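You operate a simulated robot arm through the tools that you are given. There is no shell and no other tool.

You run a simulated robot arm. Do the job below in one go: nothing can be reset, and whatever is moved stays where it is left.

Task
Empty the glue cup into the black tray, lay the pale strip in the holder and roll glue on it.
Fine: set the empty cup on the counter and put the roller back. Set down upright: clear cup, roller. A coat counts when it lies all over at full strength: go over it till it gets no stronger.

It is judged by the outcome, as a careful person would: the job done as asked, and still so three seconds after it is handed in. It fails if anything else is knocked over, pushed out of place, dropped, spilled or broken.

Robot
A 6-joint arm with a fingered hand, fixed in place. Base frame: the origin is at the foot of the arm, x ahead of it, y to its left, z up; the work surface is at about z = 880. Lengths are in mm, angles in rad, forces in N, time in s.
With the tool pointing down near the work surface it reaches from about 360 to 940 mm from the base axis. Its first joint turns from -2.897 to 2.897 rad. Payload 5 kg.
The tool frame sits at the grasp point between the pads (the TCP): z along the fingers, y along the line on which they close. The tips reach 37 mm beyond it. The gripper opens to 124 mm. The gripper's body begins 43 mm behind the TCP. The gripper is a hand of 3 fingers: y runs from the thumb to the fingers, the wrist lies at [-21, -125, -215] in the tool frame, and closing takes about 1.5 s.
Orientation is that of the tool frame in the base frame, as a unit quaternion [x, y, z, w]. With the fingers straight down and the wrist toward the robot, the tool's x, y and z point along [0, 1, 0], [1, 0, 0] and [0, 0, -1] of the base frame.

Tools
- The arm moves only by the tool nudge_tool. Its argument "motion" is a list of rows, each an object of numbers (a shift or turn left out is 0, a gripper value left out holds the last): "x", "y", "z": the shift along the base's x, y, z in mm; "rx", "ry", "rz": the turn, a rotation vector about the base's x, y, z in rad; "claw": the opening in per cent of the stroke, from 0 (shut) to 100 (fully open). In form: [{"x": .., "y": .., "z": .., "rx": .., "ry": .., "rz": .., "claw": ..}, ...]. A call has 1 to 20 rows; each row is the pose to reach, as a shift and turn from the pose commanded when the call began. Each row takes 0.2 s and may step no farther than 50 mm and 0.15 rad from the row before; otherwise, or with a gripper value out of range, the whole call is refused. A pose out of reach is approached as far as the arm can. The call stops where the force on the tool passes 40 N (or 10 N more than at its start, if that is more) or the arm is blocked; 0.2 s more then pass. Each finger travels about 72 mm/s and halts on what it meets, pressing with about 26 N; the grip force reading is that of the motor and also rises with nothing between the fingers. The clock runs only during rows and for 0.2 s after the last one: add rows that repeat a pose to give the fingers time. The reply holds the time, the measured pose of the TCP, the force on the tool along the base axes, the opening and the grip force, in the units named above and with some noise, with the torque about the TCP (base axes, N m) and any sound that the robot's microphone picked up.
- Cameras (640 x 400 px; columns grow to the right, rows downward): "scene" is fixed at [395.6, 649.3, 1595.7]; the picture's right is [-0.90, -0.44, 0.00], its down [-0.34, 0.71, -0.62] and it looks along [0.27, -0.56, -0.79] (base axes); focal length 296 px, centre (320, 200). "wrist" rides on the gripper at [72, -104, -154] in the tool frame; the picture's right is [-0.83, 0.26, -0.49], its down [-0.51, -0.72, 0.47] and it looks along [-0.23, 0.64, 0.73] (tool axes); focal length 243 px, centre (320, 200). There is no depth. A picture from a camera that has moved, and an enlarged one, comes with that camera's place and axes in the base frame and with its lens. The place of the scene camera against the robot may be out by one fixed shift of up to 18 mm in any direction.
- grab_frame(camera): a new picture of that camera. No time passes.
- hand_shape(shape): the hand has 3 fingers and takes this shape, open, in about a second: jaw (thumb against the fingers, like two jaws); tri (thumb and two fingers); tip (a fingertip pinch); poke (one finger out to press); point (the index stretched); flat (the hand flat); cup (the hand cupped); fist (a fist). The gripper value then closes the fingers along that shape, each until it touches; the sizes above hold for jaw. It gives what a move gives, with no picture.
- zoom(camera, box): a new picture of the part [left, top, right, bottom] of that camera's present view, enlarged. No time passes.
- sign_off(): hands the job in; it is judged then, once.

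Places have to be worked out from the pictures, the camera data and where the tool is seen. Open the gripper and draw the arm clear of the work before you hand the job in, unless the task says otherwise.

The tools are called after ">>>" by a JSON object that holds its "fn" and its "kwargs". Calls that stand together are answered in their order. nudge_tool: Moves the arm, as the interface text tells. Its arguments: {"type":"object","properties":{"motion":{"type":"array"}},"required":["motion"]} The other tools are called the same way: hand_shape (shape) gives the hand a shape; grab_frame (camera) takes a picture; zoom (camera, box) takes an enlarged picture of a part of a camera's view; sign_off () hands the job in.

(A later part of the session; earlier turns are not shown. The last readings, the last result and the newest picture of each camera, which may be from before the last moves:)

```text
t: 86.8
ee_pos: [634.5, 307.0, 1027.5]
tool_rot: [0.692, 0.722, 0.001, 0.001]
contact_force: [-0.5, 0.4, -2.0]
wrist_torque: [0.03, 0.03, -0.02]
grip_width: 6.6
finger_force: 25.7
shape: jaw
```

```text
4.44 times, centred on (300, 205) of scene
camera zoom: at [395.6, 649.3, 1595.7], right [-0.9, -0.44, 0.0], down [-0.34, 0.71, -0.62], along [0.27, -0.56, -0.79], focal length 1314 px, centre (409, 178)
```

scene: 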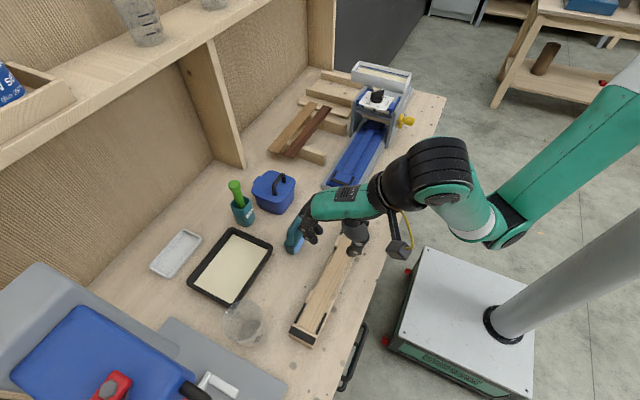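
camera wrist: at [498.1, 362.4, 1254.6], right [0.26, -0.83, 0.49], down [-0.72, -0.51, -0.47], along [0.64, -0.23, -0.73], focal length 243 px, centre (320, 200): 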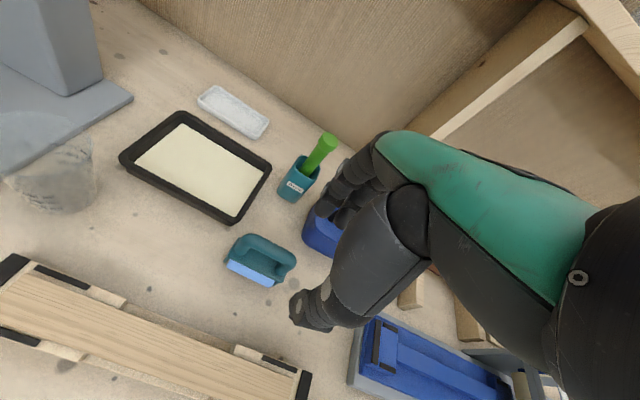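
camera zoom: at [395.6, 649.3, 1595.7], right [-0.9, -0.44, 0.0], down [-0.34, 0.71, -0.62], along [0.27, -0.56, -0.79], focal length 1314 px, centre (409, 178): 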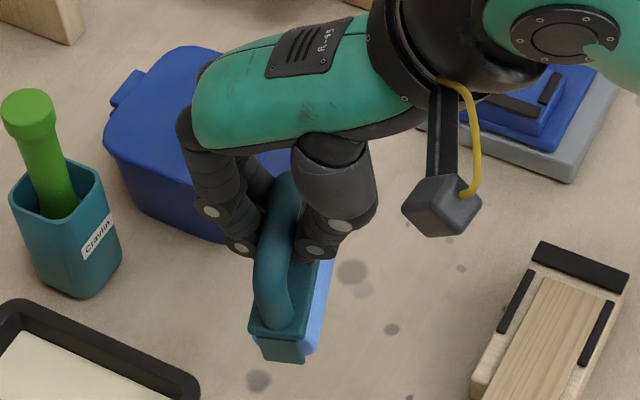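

The roller hangs firmly, bottom ≈109 mm below the TCP. For rolling along the strip its axis must point along x, so I raise it and turn the hand by +1.22 rad, then look.

>>> {"fn": "nudge_tool", "kwargs": {"motion": [{"z": 30}, {"z": 62}, {"z": 62, "rz": 0.14}, {"z": 62, "rz": 0.28}, {"z": 62, "rz": 0.42}, {"z": 62, "rz": 0.56}, {"z": 62, "rz": 0.7}, {"z": 62, "rz": 0.84}, {"z": 62, "rz": 0.98}, {"z": 62, "rz": 1.12}, {"z": 62, "rz": 1.22}, {"z": 62, "rz": 1.22}]}}

>>> {"fn": "grab_frame", "kwargs": {"camera": "scene"}}

>>> {"fn": "zoom", "kwargs": {"camera": "wrist", "box": [220, 150, 420, 350]}}

>>> {"fn": "zoom", "kwargs": {"camera": "scene", "box": [250, 130, 370, 250]}}

```text
t: 89.4
ee_pos: [635.3, 306.1, 1089.7]
tool_rot: [0.153, 0.988, 0.0, 0.0]
contact_force: [-0.2, 1.0, -1.8]
wrist_torque: [-0.01, 0.02, 0.0]
grip_width: 6.6
finger_force: 26.5
shape: jaw
```

```text
taken
```

scene: 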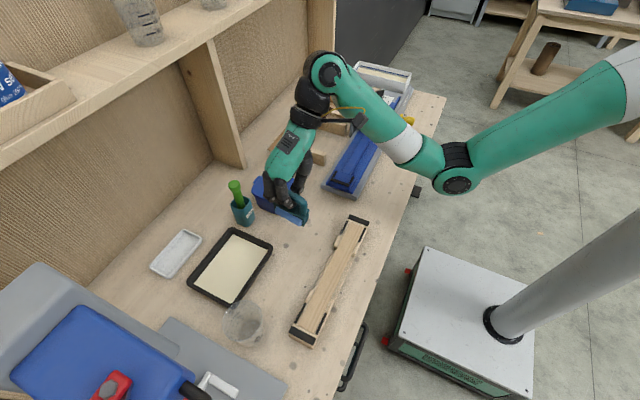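

```text
2.00 times, centred on (320, 250) of wrist
camera zoom: at [534.6, 229.0, 1244.8], right [0.87, 0.0, 0.49], down [0.27, -0.84, -0.47], along [0.42, 0.54, -0.73], focal length 485 px, centre (320, 100)
```

zoom: 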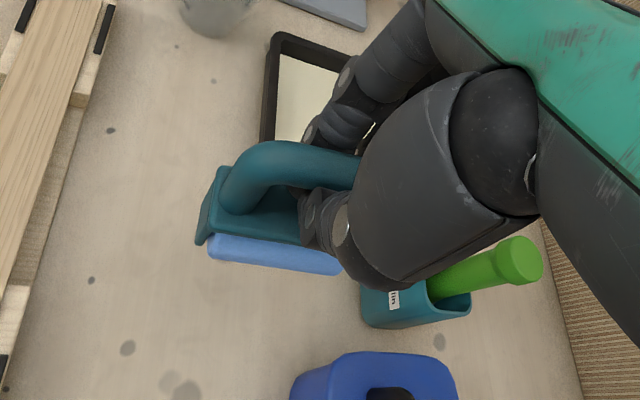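

```text
3.33 times, centred on (310, 190) of scene
camera zoom: at [395.6, 649.3, 1595.7], right [-0.9, -0.44, 0.0], down [-0.34, 0.71, -0.62], along [0.27, -0.56, -0.79], focal length 986 px, centre (353, 233)
```

zoom: 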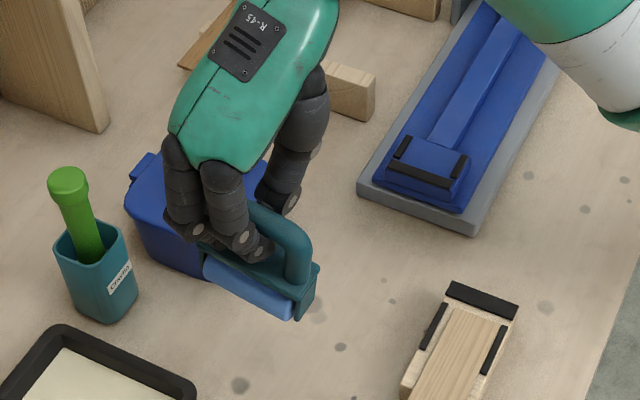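

I zoom in on the roller in the scene to measure its axis direction against x.

>>> {"fn": "zoom", "kwargs": {"camera": "scene", "box": [285, 180, 325, 235]}}

>>> {"fn": "zoom", "kwargs": {"camera": "wrist", "box": [270, 210, 350, 300]}}

```text
7.27 times, centred on (305, 208) of scene
camera zoom: at [395.6, 649.3, 1595.7], right [-0.9, -0.44, 0.0], down [-0.34, 0.71, -0.62], along [0.27, -0.56, -0.79], focal length 2151 px, centre (429, 146)
```

zoom: 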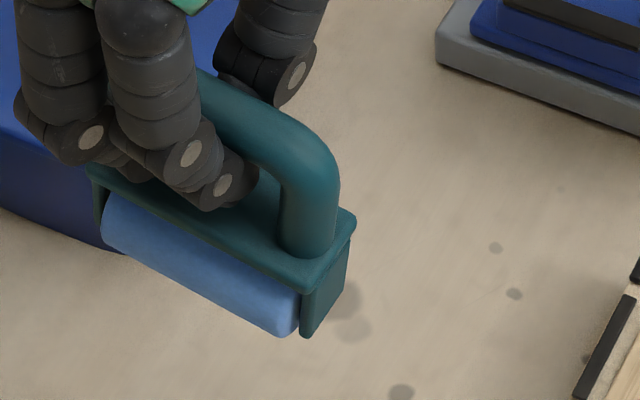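

```text
4.44 times, centred on (310, 255) of wrist
camera zoom: at [534.6, 229.0, 1244.8], right [0.87, 0.0, 0.49], down [0.27, -0.84, -0.47], along [0.42, 0.54, -0.73], focal length 1078 px, centre (364, -44)
```

zoom: 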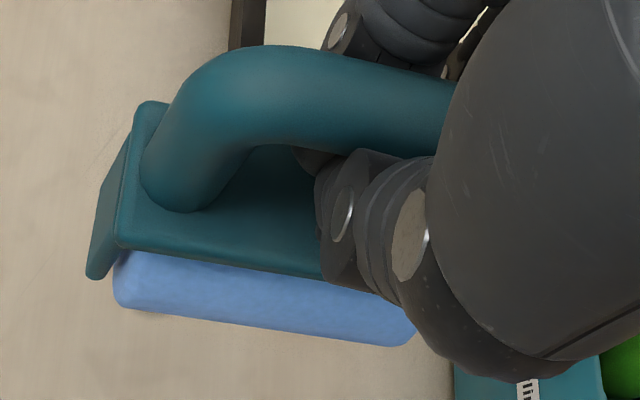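

The end nearer the robot hangs ~8–10° lower (its vertical edges lean too), i.e. the roller tilted in the pinch. I'll level it by pressing it gently flat on the free counter right here: first lower to just above contact.

>>> {"fn": "nudge_tool", "kwargs": {"motion": [{"z": -30}, {"z": -60}, {"z": -80}]}}

>>> {"fn": "nudge_tool", "kwargs": {"motion": [{"z": -4}, {"z": -8}, {"z": -11}]}}

>>> {"fn": "zoom", "kwargs": {"camera": "scene", "box": [270, 195, 330, 265]}}

```text
t: 90.2
ee_pos: [634.7, 306.4, 1007.2]
tool_rot: [0.154, 0.988, 0.002, 0.001]
contact_force: [-0.5, 0.3, -1.9]
wrist_torque: [-0.01, 0.0, 0.0]
grip_width: 6.5
finger_force: 26.2
shape: jaw
```

```text
t: 91.0
ee_pos: [635.6, 306.0, 997.1]
tool_rot: [0.155, 0.988, 0.002, 0.0]
contact_force: [-0.7, 0.1, -1.8]
wrist_torque: [-0.02, -0.04, 0.01]
grip_width: 6.6
finger_force: 26.2
shape: jaw
```

```text
5.71 times, centred on (300, 230) of scene
camera zoom: at [395.6, 649.3, 1595.7], right [-0.9, -0.44, 0.0], down [-0.34, 0.71, -0.62], along [0.27, -0.56, -0.79], focal length 1690 px, centre (434, 29)
```

zoom: 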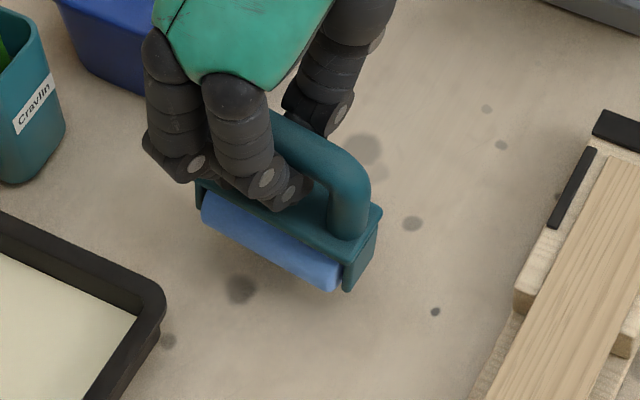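

Not touching yet at z=997. I keep lowering in small steps and watch the force.

>>> {"fn": "nudge_tool", "kwargs": {"motion": [{"z": -2}, {"z": -4}, {"z": -4}]}}

>>> {"fn": "nudge_tool", "kwargs": {"motion": [{"z": -2}, {"z": -4}, {"z": -4}]}}

```text
t: 91.8
ee_pos: [634.8, 306.0, 993.5]
tool_rot: [0.154, 0.988, 0.001, 0.001]
contact_force: [0.0, 0.0, -2.9]
wrist_torque: [-0.02, 0.02, 0.01]
grip_width: 6.5
finger_force: 25.7
shape: jaw
```

```text
t: 92.6
ee_pos: [635.1, 306.1, 990.4]
tool_rot: [0.154, 0.988, 0.001, 0.0]
contact_force: [0.2, 0.0, -2.0]
wrist_torque: [-0.02, 0.02, 0.02]
grip_width: 6.6
finger_force: 25.8
shape: jaw
```

>>> {"fn": "nudge_tool", "kwargs": {"motion": [{"z": -2}, {"z": -3}, {"z": -3}]}}

>>> {"fn": "nudge_tool", "kwargs": {"motion": [{"z": -2}, {"z": -3}, {"z": -3}]}}

>>> {"fn": "zoom", "kwargs": {"camera": "scene", "box": [270, 195, 330, 265]}}

```text
t: 93.4
ee_pos: [636.2, 306.5, 987.0]
tool_rot: [0.154, 0.988, 0.001, 0.0]
contact_force: [0.1, -0.1, -2.1]
wrist_torque: [-0.02, 0.0, 0.02]
grip_width: 6.6
finger_force: 26.3
shape: jaw
```

```text
t: 94.2
ee_pos: [636.5, 306.3, 983.5]
tool_rot: [0.153, 0.988, 0.001, 0.001]
contact_force: [0.6, 0.5, -2.0]
wrist_torque: [-0.03, 0.0, -0.04]
grip_width: 6.6
finger_force: 26.2
shape: jaw
```

```text
5.71 times, centred on (300, 230) of scene
camera zoom: at [395.6, 649.3, 1595.7], right [-0.9, -0.44, 0.0], down [-0.34, 0.71, -0.62], along [0.27, -0.56, -0.79], focal length 1690 px, centre (434, 29)
```

zoom: 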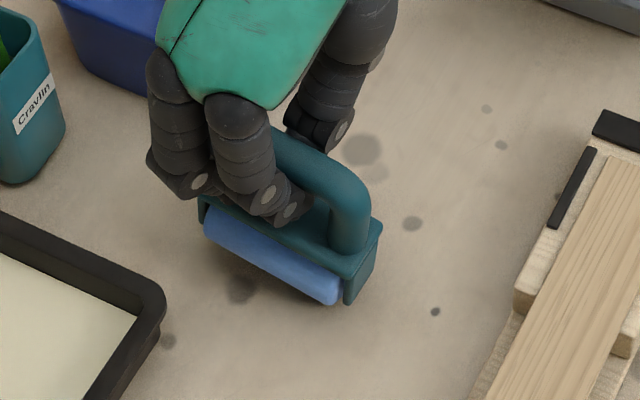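

>>> {"fn": "nudge_tool", "kwargs": {"motion": [{"z": -2}, {"z": -3}, {"z": -3}]}}

>>> {"fn": "nudge_tool", "kwargs": {"motion": [{"z": -2}, {"z": -3}, {"z": -3}]}}

```text
t: 95.0
ee_pos: [635.5, 306.8, 981.7]
tool_rot: [0.153, 0.988, 0.001, 0.0]
contact_force: [0.4, -0.9, -1.0]
wrist_torque: [-0.04, 0.01, -0.02]
grip_width: 6.7
finger_force: 26.1
shape: jaw
```

```text
t: 95.8
ee_pos: [635.0, 306.2, 979.1]
tool_rot: [0.154, 0.988, 0.0, 0.0]
contact_force: [0.0, 0.3, -0.2]
wrist_torque: [-0.03, 0.01, 0.0]
grip_width: 6.5
finger_force: 26.2
shape: jaw
```

Contact has begun (the weight is being relieved). I press on gently to level it.

>>> {"fn": "nudge_tool", "kwargs": {"motion": [{"z": -2}, {"z": -3}, {"z": -3}]}}

>>> {"fn": "nudge_tool", "kwargs": {"motion": [{"z": -1}, {"z": -2}, {"z": -2}]}}

>>> {"fn": "zoom", "kwargs": {"camera": "scene", "box": [270, 195, 330, 265]}}

>>> {"fn": "zoom", "kwargs": {"camera": "wrist", "box": [220, 150, 420, 350]}}

```text
t: 96.6
ee_pos: [635.2, 306.2, 975.6]
tool_rot: [0.155, 0.988, 0.0, 0.0]
contact_force: [0.1, -0.4, -0.1]
wrist_torque: [-0.02, 0.02, 0.01]
grip_width: 6.5
finger_force: 25.7
shape: jaw
```

```text
t: 97.4
ee_pos: [635.7, 306.7, 972.2]
tool_rot: [0.154, 0.988, 0.001, 0.0]
contact_force: [-0.2, -0.5, -0.3]
wrist_torque: [-0.02, 0.01, 0.0]
grip_width: 6.3
finger_force: 26.2
shape: jaw
```

```text
5.71 times, centred on (300, 230) of scene
camera zoom: at [395.6, 649.3, 1595.7], right [-0.9, -0.44, 0.0], down [-0.34, 0.71, -0.62], along [0.27, -0.56, -0.79], focal length 1690 px, centre (434, 29)
```

zoom: 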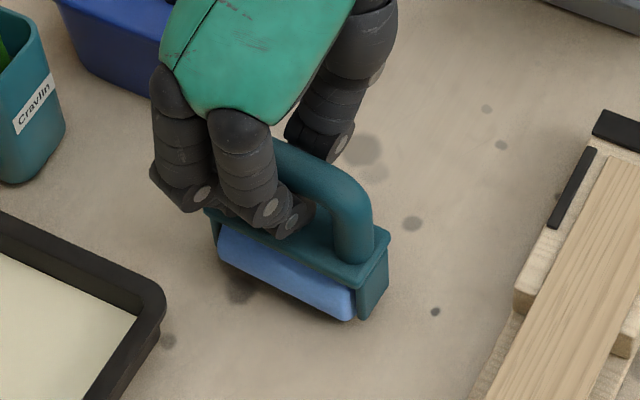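

```text
2.00 times, centred on (320, 250) of wrist
camera zoom: at [535.2, 228.6, 1127.9], right [0.87, 0.0, 0.49], down [0.26, -0.84, -0.47], along [0.42, 0.54, -0.73], focal length 485 px, centre (320, 100)
```

zoom: 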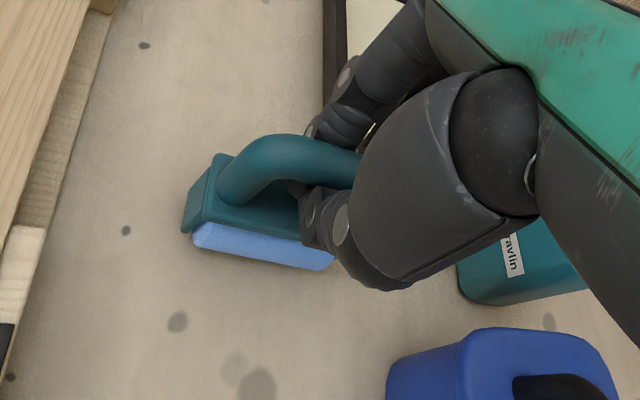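

The fingers are only hooked closed beneath the bar — that is why it tilted. The roller now stands on the counter again, so I open, raise clear and look at where it stands before taking a proper pinch higher up.

>>> {"fn": "nudge_tool", "kwargs": {"motion": [{"claw": 10}, {"claw": 20}, {"claw": 30}, {"claw": 40}, {"claw": 44}, {"claw": 44}, {"z": 15}, {"z": 35}, {"z": 60}, {"z": 80}]}}

>>> {"fn": "zoom", "kwargs": {"camera": "scene", "box": [270, 195, 330, 265]}}

>>> {"fn": "zoom", "kwargs": {"camera": "wrist", "box": [220, 150, 420, 350]}}

```text
t: 99.6
ee_pos: [635.9, 308.2, 1054.4]
tool_rot: [0.154, 0.988, 0.0, 0.0]
contact_force: [-1.1, -0.5, -0.1]
wrist_torque: [-0.03, 0.0, 0.01]
grip_width: 54.2
finger_force: 0.0
shape: jaw
```

```text
5.71 times, centred on (300, 230) of scene
camera zoom: at [395.6, 649.3, 1595.7], right [-0.9, -0.44, 0.0], down [-0.34, 0.71, -0.62], along [0.27, -0.56, -0.79], focal length 1690 px, centre (434, 29)
```

zoom: 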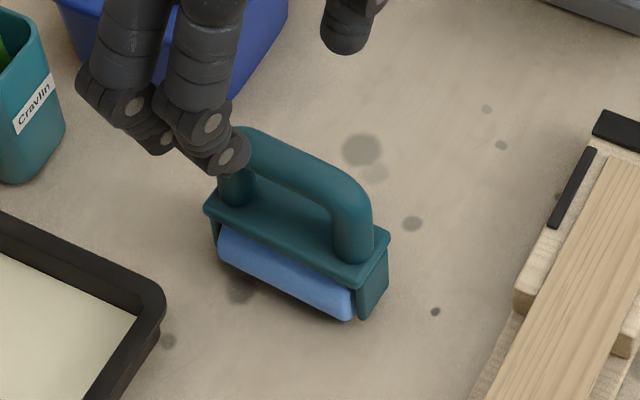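

```text
2.00 times, centred on (320, 250) of wrist
camera zoom: at [535.6, 230.3, 1208.4], right [0.87, 0.0, 0.49], down [0.26, -0.84, -0.47], along [0.42, 0.54, -0.73], focal length 485 px, centre (320, 100)
```

zoom: 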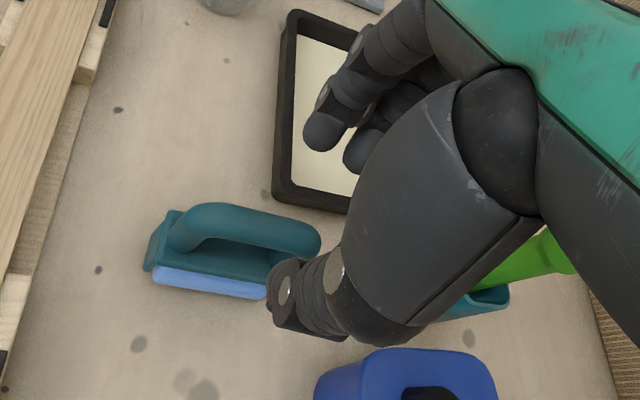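

The roller stands upright, bar centre ≈(631.5, 313), axis −0.055 rad from x. I turn the hand +0.254 rad so it closes square on the bar, shift so the finger trio is centred on it, and lower to z≈1000.

>>> {"fn": "nudge_tool", "kwargs": {"motion": [{"x": -5, "y": 2, "rz": 0.13}, {"x": -10, "y": 5, "rz": 0.254}, {"x": -10, "y": 5, "z": -20, "rz": 0.254}, {"x": -10, "y": 5, "z": -35, "rz": 0.254}, {"x": -10, "y": 5, "z": -35, "rz": 0.254}]}}

>>> {"fn": "zoom", "kwargs": {"camera": "wrist", "box": [220, 150, 420, 350]}}

>>> {"fn": "zoom", "kwargs": {"camera": "scene", "box": [270, 185, 330, 255]}}

```text
t: 100.8
ee_pos: [625.6, 310.7, 1017.7]
tool_rot: [0.027, 1.0, 0.001, -0.001]
contact_force: [-0.6, 1.0, 0.2]
wrist_torque: [-0.01, -0.01, 0.0]
grip_width: 53.9
finger_force: 0.1
shape: jaw
```

```text
2.00 times, centred on (320, 250) of wrist
camera zoom: at [547.4, 209.7, 1172.2], right [0.84, 0.22, 0.49], down [0.47, -0.75, -0.47], along [0.27, 0.63, -0.73], focal length 485 px, centre (320, 100)
```

zoom: 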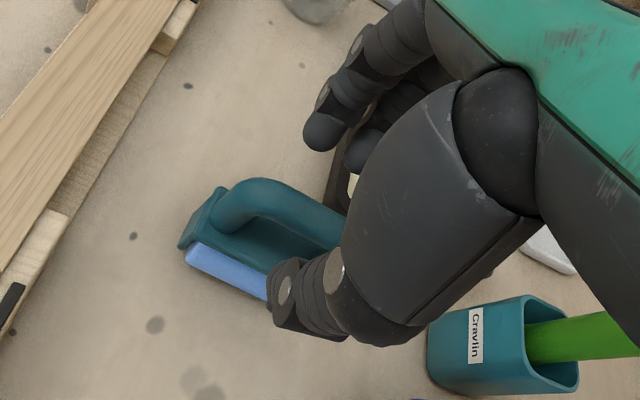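

```text
5.71 times, centred on (300, 220) of scene
camera zoom: at [395.6, 649.3, 1595.7], right [-0.9, -0.44, 0.0], down [-0.34, 0.71, -0.62], along [0.27, -0.56, -0.79], focal length 1690 px, centre (434, 86)
```

zoom: 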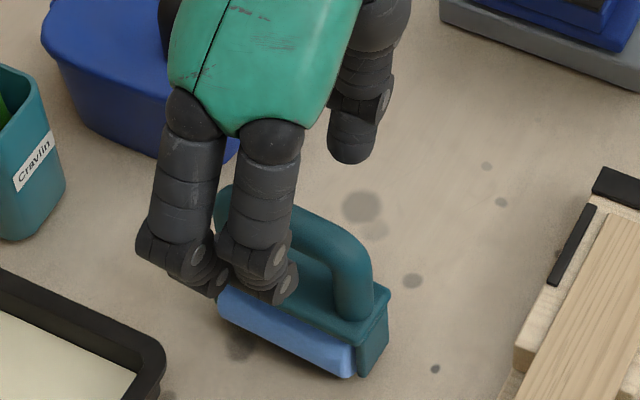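

Plate edge is now parallel to the hand and the bar is centred. I lower to z≈1000 and close.

>>> {"fn": "nudge_tool", "kwargs": {"motion": [{"z": -10}, {"z": -17}, {"z": -17, "claw": 36}, {"z": -17, "claw": 28}, {"z": -17, "claw": 20}, {"z": -17, "claw": 14}, {"z": -17, "claw": 9}, {"z": -17, "claw": 5}, {"z": -17, "claw": 5}, {"z": -17, "claw": 5}]}}

>>> {"fn": "zoom", "kwargs": {"camera": "wrist", "box": [220, 150, 420, 350]}}

>>> {"fn": "zoom", "kwargs": {"camera": "scene", "box": [270, 185, 330, 255]}}

```text
t: 103.0
ee_pos: [626.3, 310.0, 999.5]
tool_rot: [0.027, 1.0, 0.001, 0.0]
contact_force: [-0.3, 0.0, 0.5]
wrist_torque: [0.0, 0.01, 0.0]
grip_width: 13.0
finger_force: 26.0
shape: jaw
```

```text
2.00 times, centred on (320, 250) of wrist
camera zoom: at [547.9, 210.2, 1155.5], right [0.84, 0.22, 0.49], down [0.47, -0.75, -0.47], along [0.27, 0.63, -0.73], focal length 485 px, centre (320, 100)
```

zoom: 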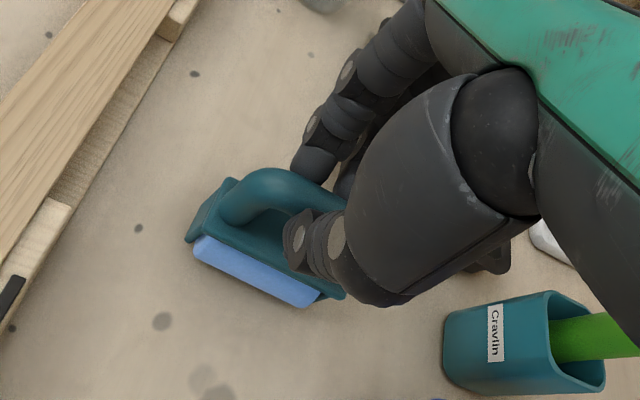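

```text
5.71 times, centred on (300, 220) of scene
camera zoom: at [395.6, 649.3, 1595.7], right [-0.9, -0.44, 0.0], down [-0.34, 0.71, -0.62], along [0.27, -0.56, -0.79], focal length 1690 px, centre (434, 86)
```

zoom: 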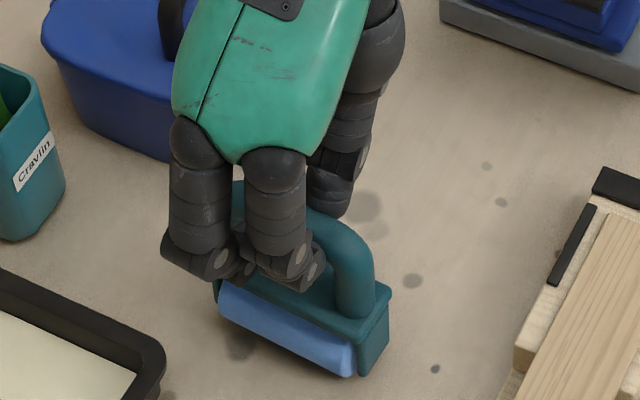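

Pinched properly: halted at 13 mm on the bar with 26 N, and the roller stays square. I lift 25 mm and check.

>>> {"fn": "nudge_tool", "kwargs": {"motion": [{"z": 3}, {"z": 8}, {"z": 15}, {"z": 25}, {"z": 25}]}}

>>> {"fn": "zoom", "kwargs": {"camera": "wrist", "box": [220, 150, 420, 350]}}

>>> {"fn": "zoom", "kwargs": {"camera": "scene", "box": [270, 175, 330, 245]}}

```text
t: 104.2
ee_pos: [625.7, 310.6, 1024.6]
tool_rot: [0.028, 1.0, 0.001, 0.001]
contact_force: [0.1, 0.1, -0.8]
wrist_torque: [-0.01, -0.01, -0.01]
grip_width: 13.0
finger_force: 26.0
shape: jaw
```

```text
2.00 times, centred on (320, 250) of wrist
camera zoom: at [547.2, 210.9, 1180.4], right [0.84, 0.22, 0.49], down [0.47, -0.75, -0.47], along [0.27, 0.63, -0.73], focal length 485 px, centre (320, 100)
```

zoom: 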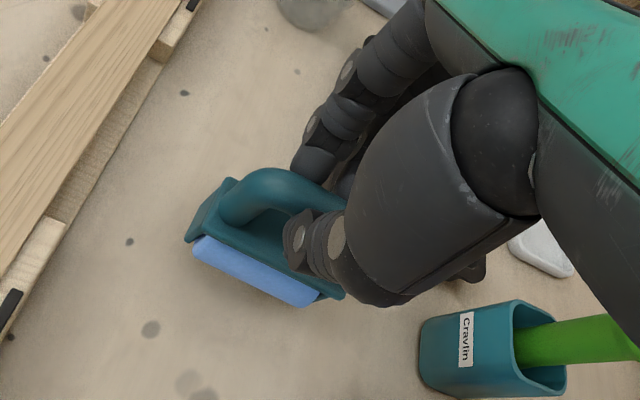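

```text
5.71 times, centred on (300, 210) of scene
camera zoom: at [395.6, 649.3, 1595.7], right [-0.9, -0.44, 0.0], down [-0.34, 0.71, -0.62], along [0.27, -0.56, -0.79], focal length 1690 px, centre (434, 143)
```

zoom: 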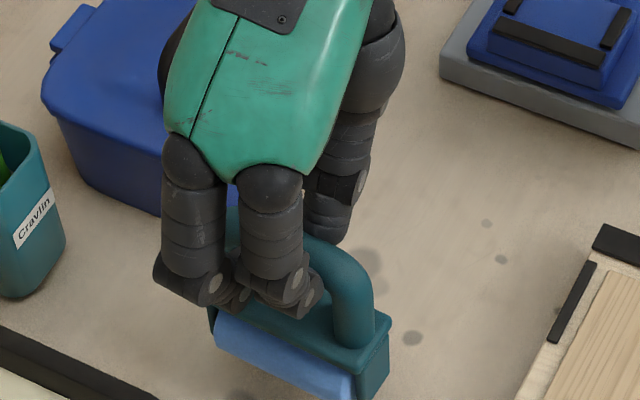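

It lifts square and level; the roller's bottom is ≈119.5 mm below the TCP. I carry it above the tray with the axis along x and look at the glue pool.

>>> {"fn": "nudge_tool", "kwargs": {"motion": [{"z": 20, "rz": 0.02}, {"z": 40, "rz": 0.05}, {"x": 25, "y": 32, "z": 45, "rz": 0.05}, {"x": 52, "y": 66, "z": 45, "rz": 0.05}, {"x": 79, "y": 102, "z": 45, "rz": 0.05}, {"x": 106, "y": 137, "z": 45, "rz": 0.05}, {"x": 106, "y": 137, "z": 45, "rz": 0.05}]}}

>>> {"fn": "grab_frame", "kwargs": {"camera": "wrist"}}

>>> {"fn": "zoom", "kwargs": {"camera": "scene", "box": [170, 170, 310, 310]}}

```text
t: 105.8
ee_pos: [733.5, 447.5, 1074.1]
tool_rot: [0.002, 1.0, 0.001, 0.001]
contact_force: [0.5, 0.5, -2.3]
wrist_torque: [-0.01, 0.02, -0.01]
grip_width: 12.9
finger_force: 26.1
shape: jaw
```

```text
taken
camera wrist: at [660.8, 343.6, 1229.6], right [0.83, 0.26, 0.49], down [0.5, -0.72, -0.47], along [0.24, 0.64, -0.73], focal length 243 px, centre (320, 200)
```

wrist: 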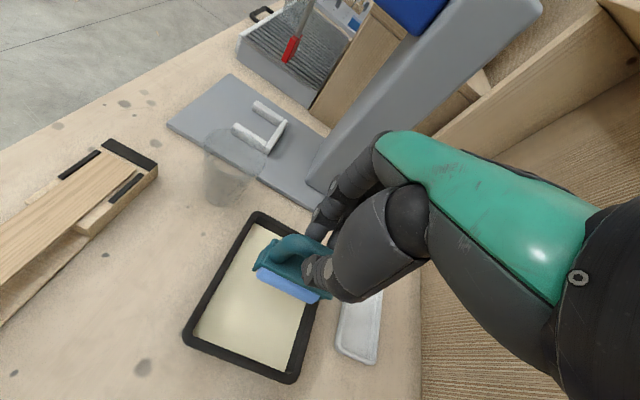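

```text
2.86 times, centred on (240, 240) of scene
camera zoom: at [395.6, 649.3, 1595.7], right [-0.9, -0.44, 0.0], down [-0.34, 0.71, -0.62], along [0.27, -0.56, -0.79], focal length 845 px, centre (549, 86)
```

zoom: 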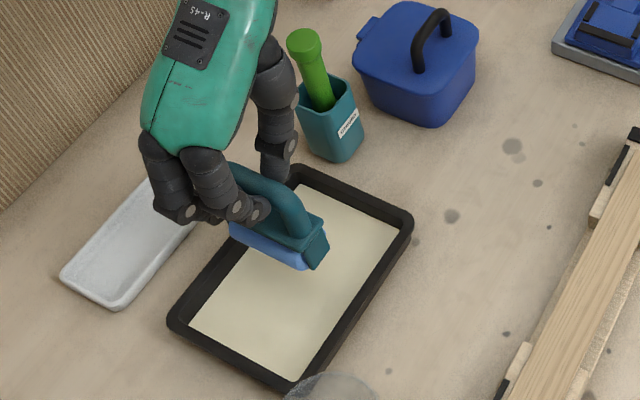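

I zoom on the tray to fix its inner edges relative to the roller.

>>> {"fn": "zoom", "kwargs": {"camera": "wrist", "box": [170, 200, 350, 390]}}

```text
2.11 times, centred on (260, 295) of wrist
camera zoom: at [660.8, 343.6, 1229.6], right [0.83, 0.26, 0.49], down [0.5, -0.72, -0.47], along [0.24, 0.64, -0.73], focal length 511 px, centre (446, 0)
```

zoom: 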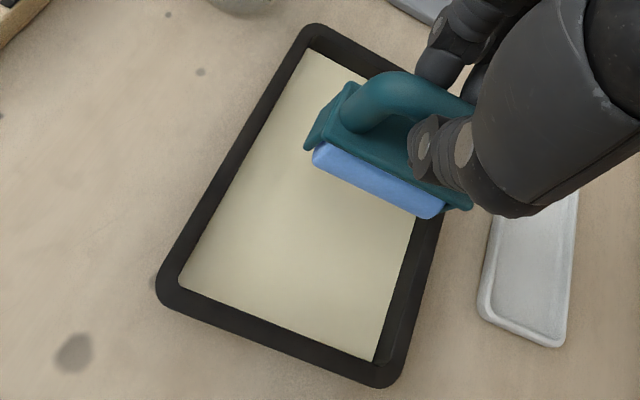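

Tray: glue area x≈685–804, y≈371–533; roller spans x 707–783 and is parallel to x — well centred. I lower it into the glue until light contact with the floor.

>>> {"fn": "nudge_tool", "kwargs": {"motion": [{"z": -25}, {"z": -45}, {"z": -58}, {"z": -63}]}}

>>> {"fn": "nudge_tool", "kwargs": {"motion": [{"z": -2}, {"z": -4}, {"z": -4}]}}

>>> {"fn": "zoom", "kwargs": {"camera": "scene", "box": [170, 190, 310, 310]}}

```text
t: 106.8
ee_pos: [731.2, 449.5, 1013.6]
tool_rot: [0.003, 1.0, 0.003, 0.003]
contact_force: [-3.9, 0.0, 20.5]
wrist_torque: [0.0, 0.06, 0.01]
grip_width: 13.8
finger_force: 25.9
shape: jaw
```

```text
t: 107.3
ee_pos: [733.2, 451.5, 1015.1]
tool_rot: [0.003, 1.0, 0.005, 0.004]
contact_force: [0.7, 0.1, 9.9]
wrist_torque: [0.01, -0.03, -0.02]
grip_width: 14.2
finger_force: 26.3
shape: jaw
stopped in row 2: the force on the tool passed its limit at 42 N (the readings are from after the stop); the commanded pose is now the measured one
```

```text
3.33 times, centred on (240, 250) of scene
camera zoom: at [395.6, 649.3, 1595.7], right [-0.9, -0.44, 0.0], down [-0.34, 0.71, -0.62], along [0.27, -0.56, -0.79], focal length 986 px, centre (587, 33)
```

zoom: 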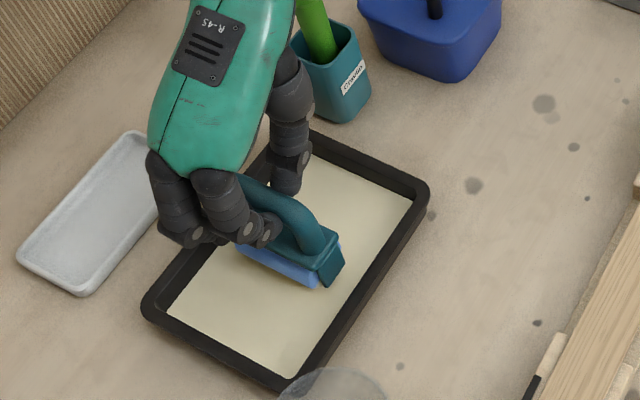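

Floor contact is at TCP≈1014–1015 (10 N now). I ease up 1 mm and roll slowly back and forth along y in the glue.

>>> {"fn": "nudge_tool", "kwargs": {"motion": [{"z": 1}, {"y": 10, "z": 1}, {"y": 22, "z": 1}, {"y": 34, "z": 1}, {"y": 44, "z": 1}, {"y": 34, "z": 1}, {"y": 22, "z": 1}, {"y": 10, "z": 1}, {"y": 0, "z": 1}, {"y": -12, "z": 1}, {"y": -24, "z": 1}, {"y": -36, "z": 1}, {"y": -44, "z": 1}, {"y": -32, "z": 1}, {"y": -20, "z": 1}, {"y": -8, "z": 1}, {"y": 4, "z": 1}]}}

>>> {"fn": "zoom", "kwargs": {"camera": "wrist", "box": [170, 200, 350, 390]}}

>>> {"fn": "zoom", "kwargs": {"camera": "scene", "box": [170, 190, 310, 310]}}

```text
t: 110.9
ee_pos: [733.7, 455.4, 1013.0]
tool_rot: [0.003, 1.0, 0.004, 0.004]
contact_force: [0.0, -1.7, 18.5]
wrist_torque: [-0.22, -0.07, -0.04]
grip_width: 15.5
finger_force: 25.8
shape: jaw
out of reach, approached as far as the arm can: row 5
```

```text
2.11 times, centred on (260, 295) of wrist
camera zoom: at [659.1, 349.7, 1166.5], right [0.83, 0.25, 0.5], down [0.51, -0.72, -0.47], along [0.24, 0.65, -0.72], focal length 511 px, centre (446, 0)
```

zoom: 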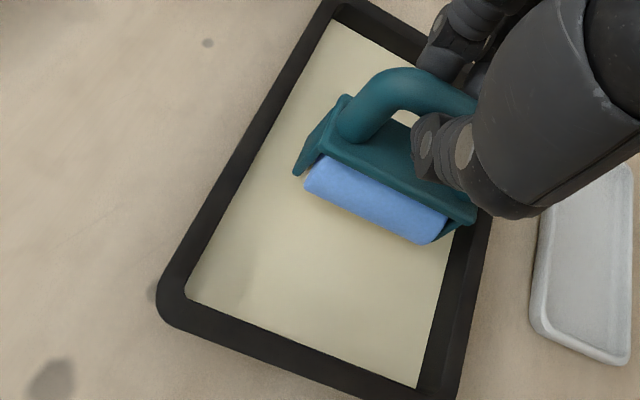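

```text
3.33 times, centred on (240, 250) of scene
camera zoom: at [395.6, 649.3, 1595.7], right [-0.9, -0.44, 0.0], down [-0.34, 0.71, -0.62], along [0.27, -0.56, -0.79], focal length 986 px, centre (587, 33)
```

zoom: 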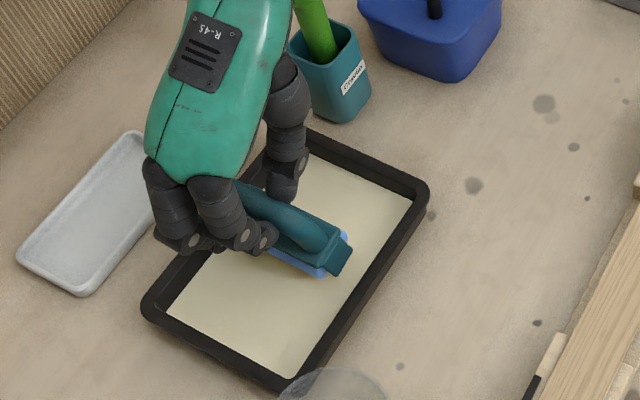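

I look closely at the roller for glue and at how it sits in the fingers.

>>> {"fn": "zoom", "kwargs": {"camera": "wrist", "box": [240, 215, 340, 315]}}

>>> {"fn": "zoom", "kwargs": {"camera": "scene", "box": [225, 225, 285, 285]}}

```text
4.00 times, centred on (290, 265) of wrist
camera zoom: at [659.1, 349.7, 1166.5], right [0.83, 0.25, 0.5], down [0.51, -0.72, -0.47], along [0.24, 0.65, -0.72], focal length 970 px, centre (440, -60)
```

zoom: 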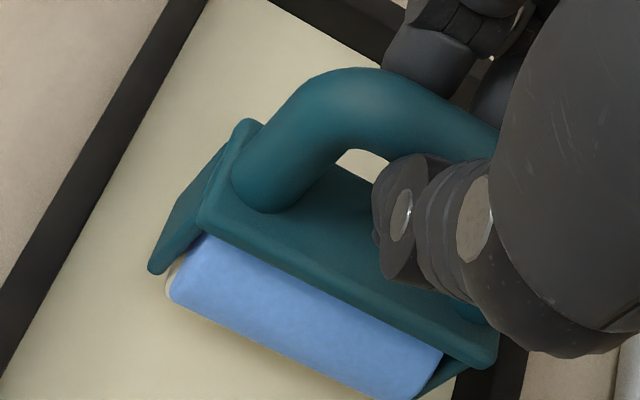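

```text
6.67 times, centred on (255, 255) of scene
camera zoom: at [395.6, 649.3, 1595.7], right [-0.9, -0.44, 0.0], down [-0.34, 0.71, -0.62], along [0.27, -0.56, -0.79], focal length 1972 px, centre (753, -167)
```

zoom: 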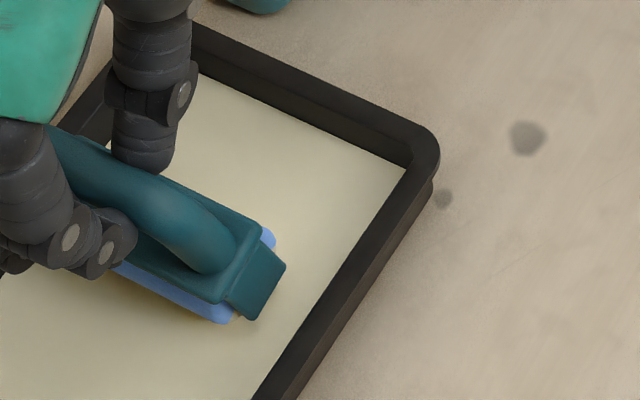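

Under 18 N the body tipped about the bar (cylinder lagging to −y). I lift it clear of the floor and check its tilt and the glue on it.

>>> {"fn": "nudge_tool", "kwargs": {"motion": [{"z": 5}, {"z": 15}, {"z": 30}, {"z": 45}, {"z": 45}]}}

>>> {"fn": "zoom", "kwargs": {"camera": "wrist", "box": [240, 215, 340, 315]}}

>>> {"fn": "zoom", "kwargs": {"camera": "scene", "box": [210, 205, 290, 285]}}

```text
t: 112.1
ee_pos: [734.8, 454.2, 1058.0]
tool_rot: [0.002, 1.0, 0.003, 0.002]
contact_force: [0.8, 0.7, -2.6]
wrist_torque: [0.0, 0.01, 0.01]
grip_width: 14.0
finger_force: 26.4
shape: jaw
```

```text
4.00 times, centred on (290, 265) of wrist
camera zoom: at [661.1, 349.7, 1211.4], right [0.83, 0.25, 0.5], down [0.51, -0.72, -0.47], along [0.24, 0.64, -0.73], focal length 970 px, centre (440, -60)
```

zoom: 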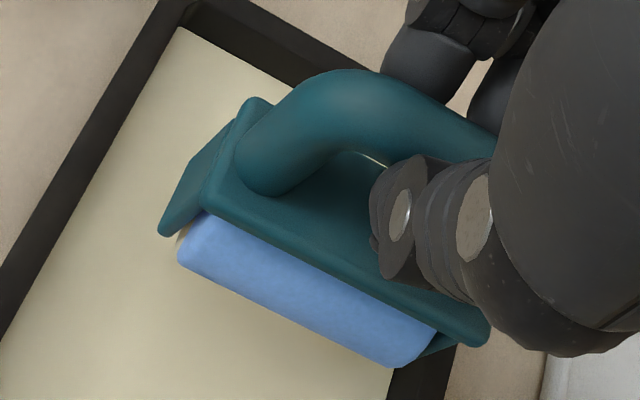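

```text
5.00 times, centred on (250, 245) of scene
camera zoom: at [395.6, 649.3, 1595.7], right [-0.9, -0.44, 0.0], down [-0.34, 0.71, -0.62], along [0.27, -0.56, -0.79], focal length 1479 px, centre (670, -25)
```

zoom: 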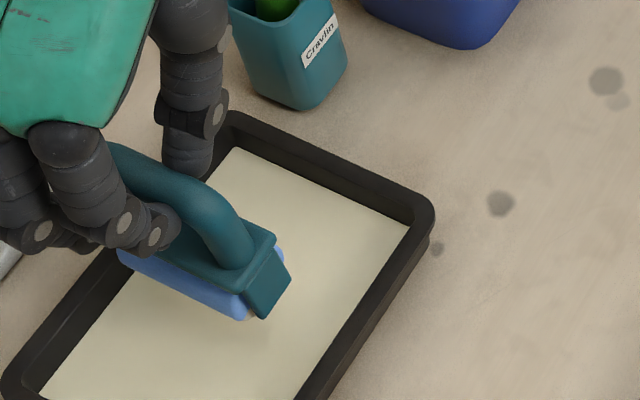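

The roller has been through the glue; its tilt relaxed somewhat. I carry it over the strip (TCP x≈494, since the roller sits ~11 mm ahead in x) and check alignment.

>>> {"fn": "nudge_tool", "kwargs": {"motion": [{"z": 20}, {"x": -40, "y": -17, "z": 35}, {"x": -80, "y": -35, "z": 35}, {"x": -120, "y": -52, "z": 35}, {"x": -160, "y": -70, "z": 35}, {"x": -200, "y": -87, "z": 35}, {"x": -241, "y": -104, "z": 35}, {"x": -241, "y": -104, "z": 20}, {"x": -241, "y": -104, "z": 10}]}}

>>> {"fn": "grab_frame", "kwargs": {"camera": "wrist"}}

>>> {"fn": "zoom", "kwargs": {"camera": "scene", "box": [270, 200, 400, 360]}}

```text
t: 114.1
ee_pos: [491.5, 350.8, 1069.5]
tool_rot: [0.003, 1.0, 0.003, 0.004]
contact_force: [0.0, -0.1, -0.9]
wrist_torque: [0.03, -0.02, 0.01]
grip_width: 14.1
finger_force: 25.7
shape: jaw
```

```text
taken
camera wrist: at [416.4, 245.6, 1223.6], right [0.83, 0.25, 0.5], down [0.51, -0.72, -0.47], along [0.24, 0.64, -0.73], focal length 243 px, centre (320, 200)
```

wrist: 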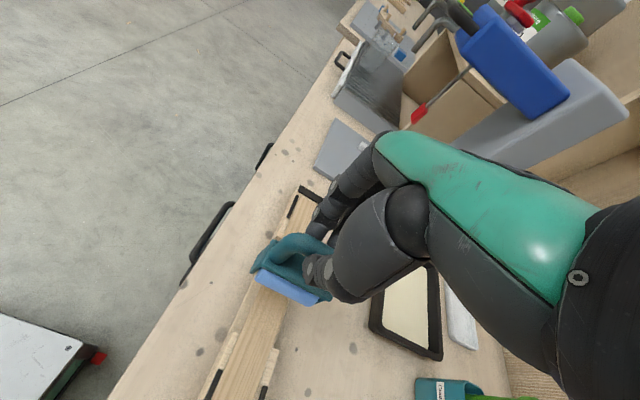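

```text
2.50 times, centred on (335, 280) of scene
camera zoom: at [395.6, 649.3, 1595.7], right [-0.9, -0.44, 0.0], down [-0.34, 0.71, -0.62], along [0.27, -0.56, -0.79], focal length 739 px, centre (282, 0)
```

zoom: 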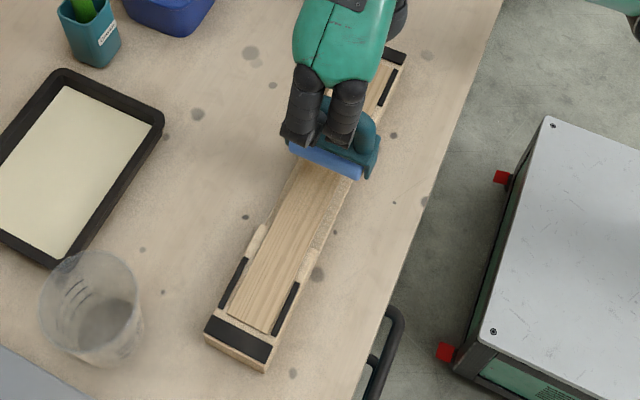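

>>> {"fn": "zoom", "kwargs": {"camera": "wrist", "box": [190, 220, 350, 400]}}

```text
2.22 times, centred on (270, 310) of wrist
camera zoom: at [416.4, 245.6, 1223.6], right [0.83, 0.25, 0.5], down [0.51, -0.72, -0.47], along [0.24, 0.64, -0.73], focal length 539 px, centre (431, -44)
```

zoom: 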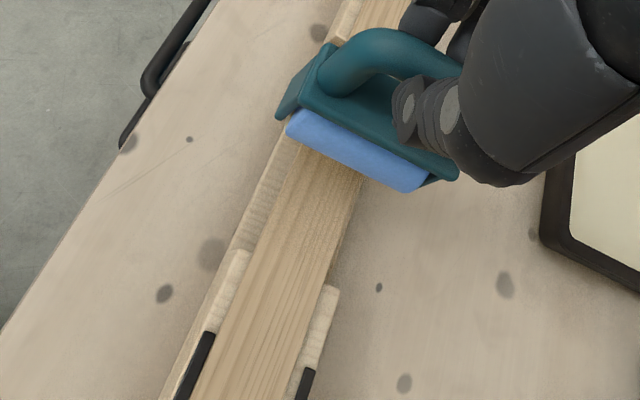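

Roller (x 465–539) is centred over the strip (x 483–524). I lower it gently at mid-strip until light contact.

>>> {"fn": "nudge_tool", "kwargs": {"motion": [{"x": 1, "z": -15}, {"x": 1, "z": -25}, {"x": 1, "z": -30}]}}

>>> {"fn": "nudge_tool", "kwargs": {"motion": [{"z": -2}, {"z": -4}, {"z": -4}]}}

```text
t: 114.9
ee_pos: [493.1, 350.9, 1037.5]
tool_rot: [0.002, 1.0, 0.003, 0.003]
contact_force: [-0.4, 0.3, -2.1]
wrist_torque: [0.0, 0.04, 0.01]
grip_width: 13.9
finger_force: 26.0
shape: jaw
```

```text
t: 115.7
ee_pos: [493.6, 350.6, 1033.7]
tool_rot: [0.003, 1.0, 0.004, 0.003]
contact_force: [-1.3, -0.3, 2.6]
wrist_torque: [-0.02, 0.02, -0.02]
grip_width: 13.9
finger_force: 26.2
shape: jaw
```

Light contact (3 N) at z≈1033.7. I roll toward the +y end at slow speed.

>>> {"fn": "nudge_tool", "kwargs": {"motion": [{"z": -0.5}, {"y": 12, "z": -0.5}, {"y": 24, "z": -0.5}, {"y": 36, "z": -0.5}, {"y": 48, "z": -0.5}, {"y": 60, "z": -0.5}]}}

>>> {"fn": "grab_frame", "kwargs": {"camera": "wrist"}}

>>> {"fn": "zoom", "kwargs": {"camera": "scene", "box": [270, 200, 400, 360]}}

```text
t: 117.1
ee_pos: [492.4, 409.8, 1031.9]
tool_rot: [0.002, 1.0, 0.004, 0.004]
contact_force: [0.4, -3.0, 5.8]
wrist_torque: [-0.32, -0.05, 0.0]
grip_width: 14.6
finger_force: 25.7
shape: jaw
```

```text
taken
camera wrist: at [419.0, 305.5, 1186.4], right [0.83, 0.25, 0.5], down [0.51, -0.72, -0.47], along [0.24, 0.64, -0.73], focal length 243 px, centre (320, 200)
```

wrist: 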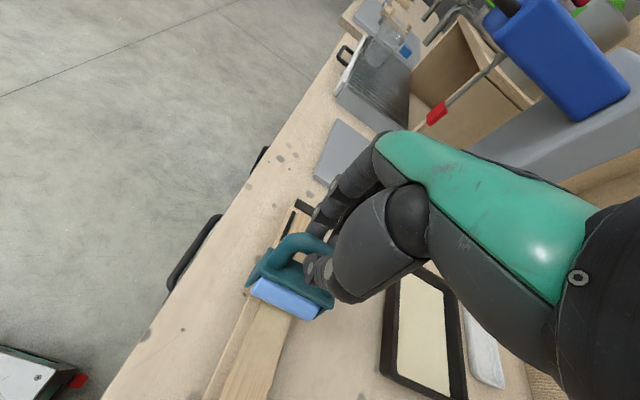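

```text
2.50 times, centred on (335, 280) of scene
camera zoom: at [395.6, 649.3, 1595.7], right [-0.9, -0.44, 0.0], down [-0.34, 0.71, -0.62], along [0.27, -0.56, -0.79], focal length 739 px, centre (282, 0)
```

zoom: 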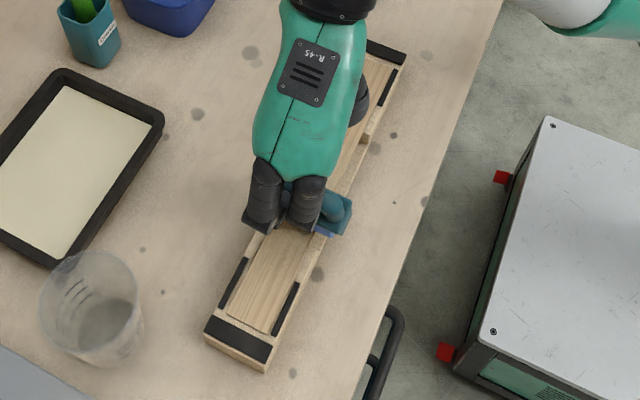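

>>> {"fn": "zoom", "kwargs": {"camera": "wrist", "box": [190, 220, 350, 400]}}

```text
2.22 times, centred on (270, 310) of wrist
camera zoom: at [419.0, 305.5, 1186.4], right [0.83, 0.25, 0.5], down [0.51, -0.72, -0.47], along [0.24, 0.64, -0.73], focal length 539 px, centre (431, -44)
```

zoom: 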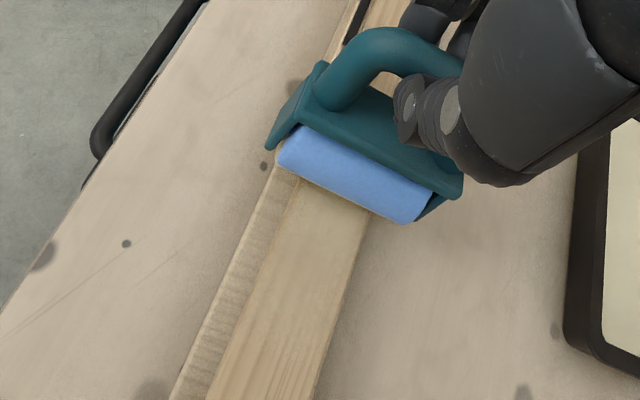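

Glue is being laid (a cream film behind the roller). The body leans with the drag, so I roll back toward −y with the same light contact, which brings it upright again.

>>> {"fn": "nudge_tool", "kwargs": {"motion": [{"y": -12}, {"y": -24}, {"y": -36}, {"y": -48}, {"y": -60}]}}

>>> {"fn": "zoom", "kwargs": {"camera": "wrist", "box": [190, 220, 350, 400]}}

>>> {"fn": "zoom", "kwargs": {"camera": "scene", "box": [280, 220, 360, 340]}}

```text
t: 118.3
ee_pos: [494.6, 351.0, 1034.0]
tool_rot: [0.002, 1.0, 0.004, 0.004]
contact_force: [-0.4, 1.1, 2.7]
wrist_torque: [0.02, 0.0, 0.0]
grip_width: 14.0
finger_force: 26.3
shape: jaw
```

```text
2.22 times, centred on (270, 310) of wrist
camera zoom: at [419.8, 246.1, 1187.1], right [0.83, 0.25, 0.5], down [0.51, -0.72, -0.47], along [0.24, 0.64, -0.73], focal length 539 px, centre (431, -44)
```

zoom: 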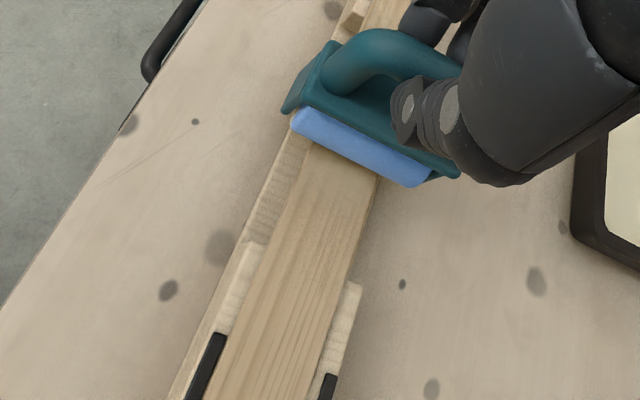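

```text
3.33 times, centred on (320, 280) of scene
camera zoom: at [395.6, 649.3, 1595.7], right [-0.9, -0.44, 0.0], down [-0.34, 0.71, -0.62], along [0.27, -0.56, -0.79], focal length 986 px, centre (320, -67)
```

zoom: 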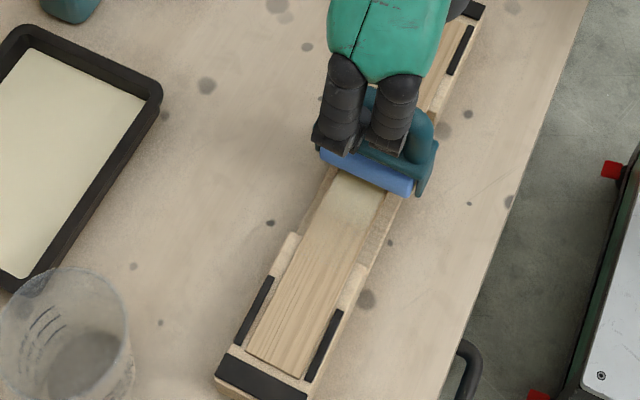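

The coat shows clearly near the roller, fading as the load runs out; the body is upright again. I continue rolling toward the −y end.

>>> {"fn": "nudge_tool", "kwargs": {"motion": [{"y": -12}, {"y": -24}, {"y": -36}, {"y": -48}, {"y": -60}, {"y": -72}, {"y": -84}, {"y": -96}]}}

>>> {"fn": "zoom", "kwargs": {"camera": "wrist", "box": [190, 220, 350, 400]}}

>>> {"fn": "zoom", "kwargs": {"camera": "scene", "box": [280, 200, 380, 350]}}

```text
t: 120.1
ee_pos: [493.3, 253.8, 1032.0]
tool_rot: [0.003, 1.0, 0.003, 0.003]
contact_force: [-0.9, 1.8, 3.0]
wrist_torque: [0.17, -0.03, 0.0]
grip_width: 12.9
finger_force: 26.1
shape: jaw
```

```text
2.22 times, centred on (270, 310) of wrist
camera zoom: at [418.8, 148.9, 1186.4], right [0.83, 0.25, 0.5], down [0.51, -0.72, -0.47], along [0.24, 0.64, -0.73], focal length 539 px, centre (431, -44)
```

zoom: 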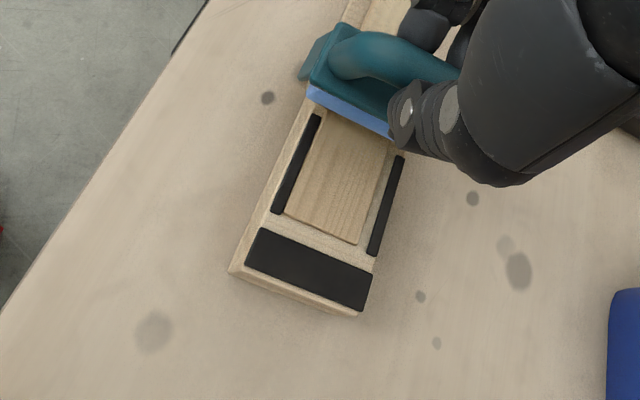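

```text
2.67 times, centred on (330, 275) of scene
camera zoom: at [395.6, 649.3, 1595.7], right [-0.9, -0.44, 0.0], down [-0.34, 0.71, -0.62], along [0.27, -0.56, -0.79], focal length 789 px, centre (293, 0)
```

zoom: 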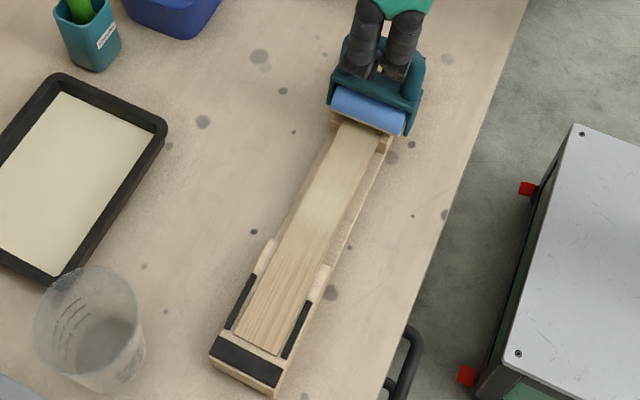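

The strip stays put and the far rails don't lift the roller. The load is spent, so I go back to the tray to reload.

>>> {"fn": "nudge_tool", "kwargs": {"motion": [{"z": 15}, {"z": 35}, {"x": 34, "y": 28, "z": 40}, {"x": 68, "y": 56, "z": 40}, {"x": 102, "y": 84, "z": 40}, {"x": 136, "y": 112, "z": 40}, {"x": 170, "y": 140, "z": 40}, {"x": 204, "y": 168, "z": 40}, {"x": 240, "y": 196, "z": 40}, {"x": 240, "y": 196, "z": 20}, {"x": 240, "y": 196, "z": 2}, {"x": 240, "y": 196, "z": -10}, {"x": 240, "y": 196, "z": -15}]}}

>>> {"fn": "zoom", "kwargs": {"camera": "wrist", "box": [170, 200, 350, 390]}}

```text
t: 122.9
ee_pos: [735.1, 449.6, 1016.9]
tool_rot: [0.002, 1.0, 0.004, 0.003]
contact_force: [0.1, -0.4, -2.2]
wrist_torque: [-0.01, 0.01, 0.0]
grip_width: 12.8
finger_force: 26.2
shape: jaw
out of reach, approached as far as the arm can: row 2
```

```text
2.11 times, centred on (260, 295) of wrist
camera zoom: at [660.6, 344.9, 1171.8], right [0.83, 0.25, 0.5], down [0.51, -0.72, -0.47], along [0.24, 0.64, -0.73], focal length 511 px, centre (446, 0)
```

zoom: 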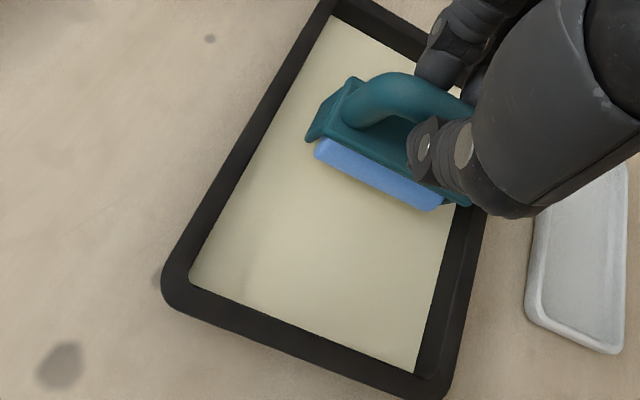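

I lower 2 mm to light floor contact and roll several strokes in the glue (TCP y 400–475).

>>> {"fn": "nudge_tool", "kwargs": {"motion": [{"z": -1.5}, {"y": -12, "z": -2}, {"y": -24, "z": -2}, {"y": -36, "z": -2}, {"y": -48, "z": -2}, {"y": -36, "z": -2}, {"y": -24, "z": -2}, {"y": -12, "z": -2}, {"y": 0, "z": -2}, {"y": 12, "z": -2}, {"y": 24, "z": -2}, {"y": 12, "z": -2}, {"y": 0, "z": -2}, {"y": -12, "z": -2}, {"y": -24, "z": -2}, {"y": -36, "z": -2}, {"y": -24, "z": -2}, {"y": -12, "z": -2}, {"y": 0, "z": -2}]}}

>>> {"fn": "zoom", "kwargs": {"camera": "wrist", "box": [170, 200, 350, 390]}}

```text
t: 126.9
ee_pos: [732.6, 450.4, 1017.0]
tool_rot: [0.002, 1.0, 0.004, 0.003]
contact_force: [-0.9, 0.6, -1.8]
wrist_torque: [0.03, 0.01, -0.01]
grip_width: 12.9
finger_force: 25.7
shape: jaw
```

```text
2.11 times, centred on (260, 295) of wrist
camera zoom: at [659.2, 346.2, 1169.3], right [0.83, 0.25, 0.5], down [0.51, -0.72, -0.47], along [0.24, 0.64, -0.73], focal length 511 px, centre (446, 0)
```

zoom: 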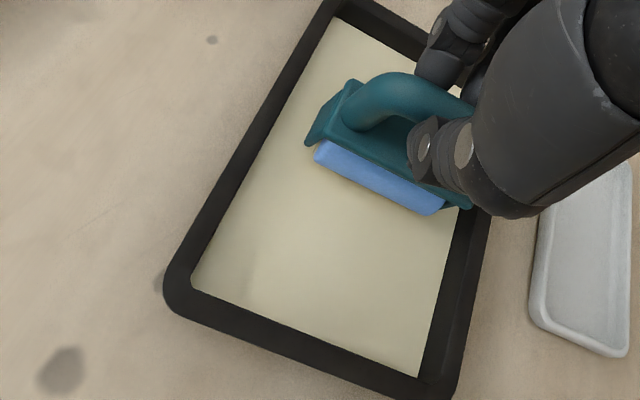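

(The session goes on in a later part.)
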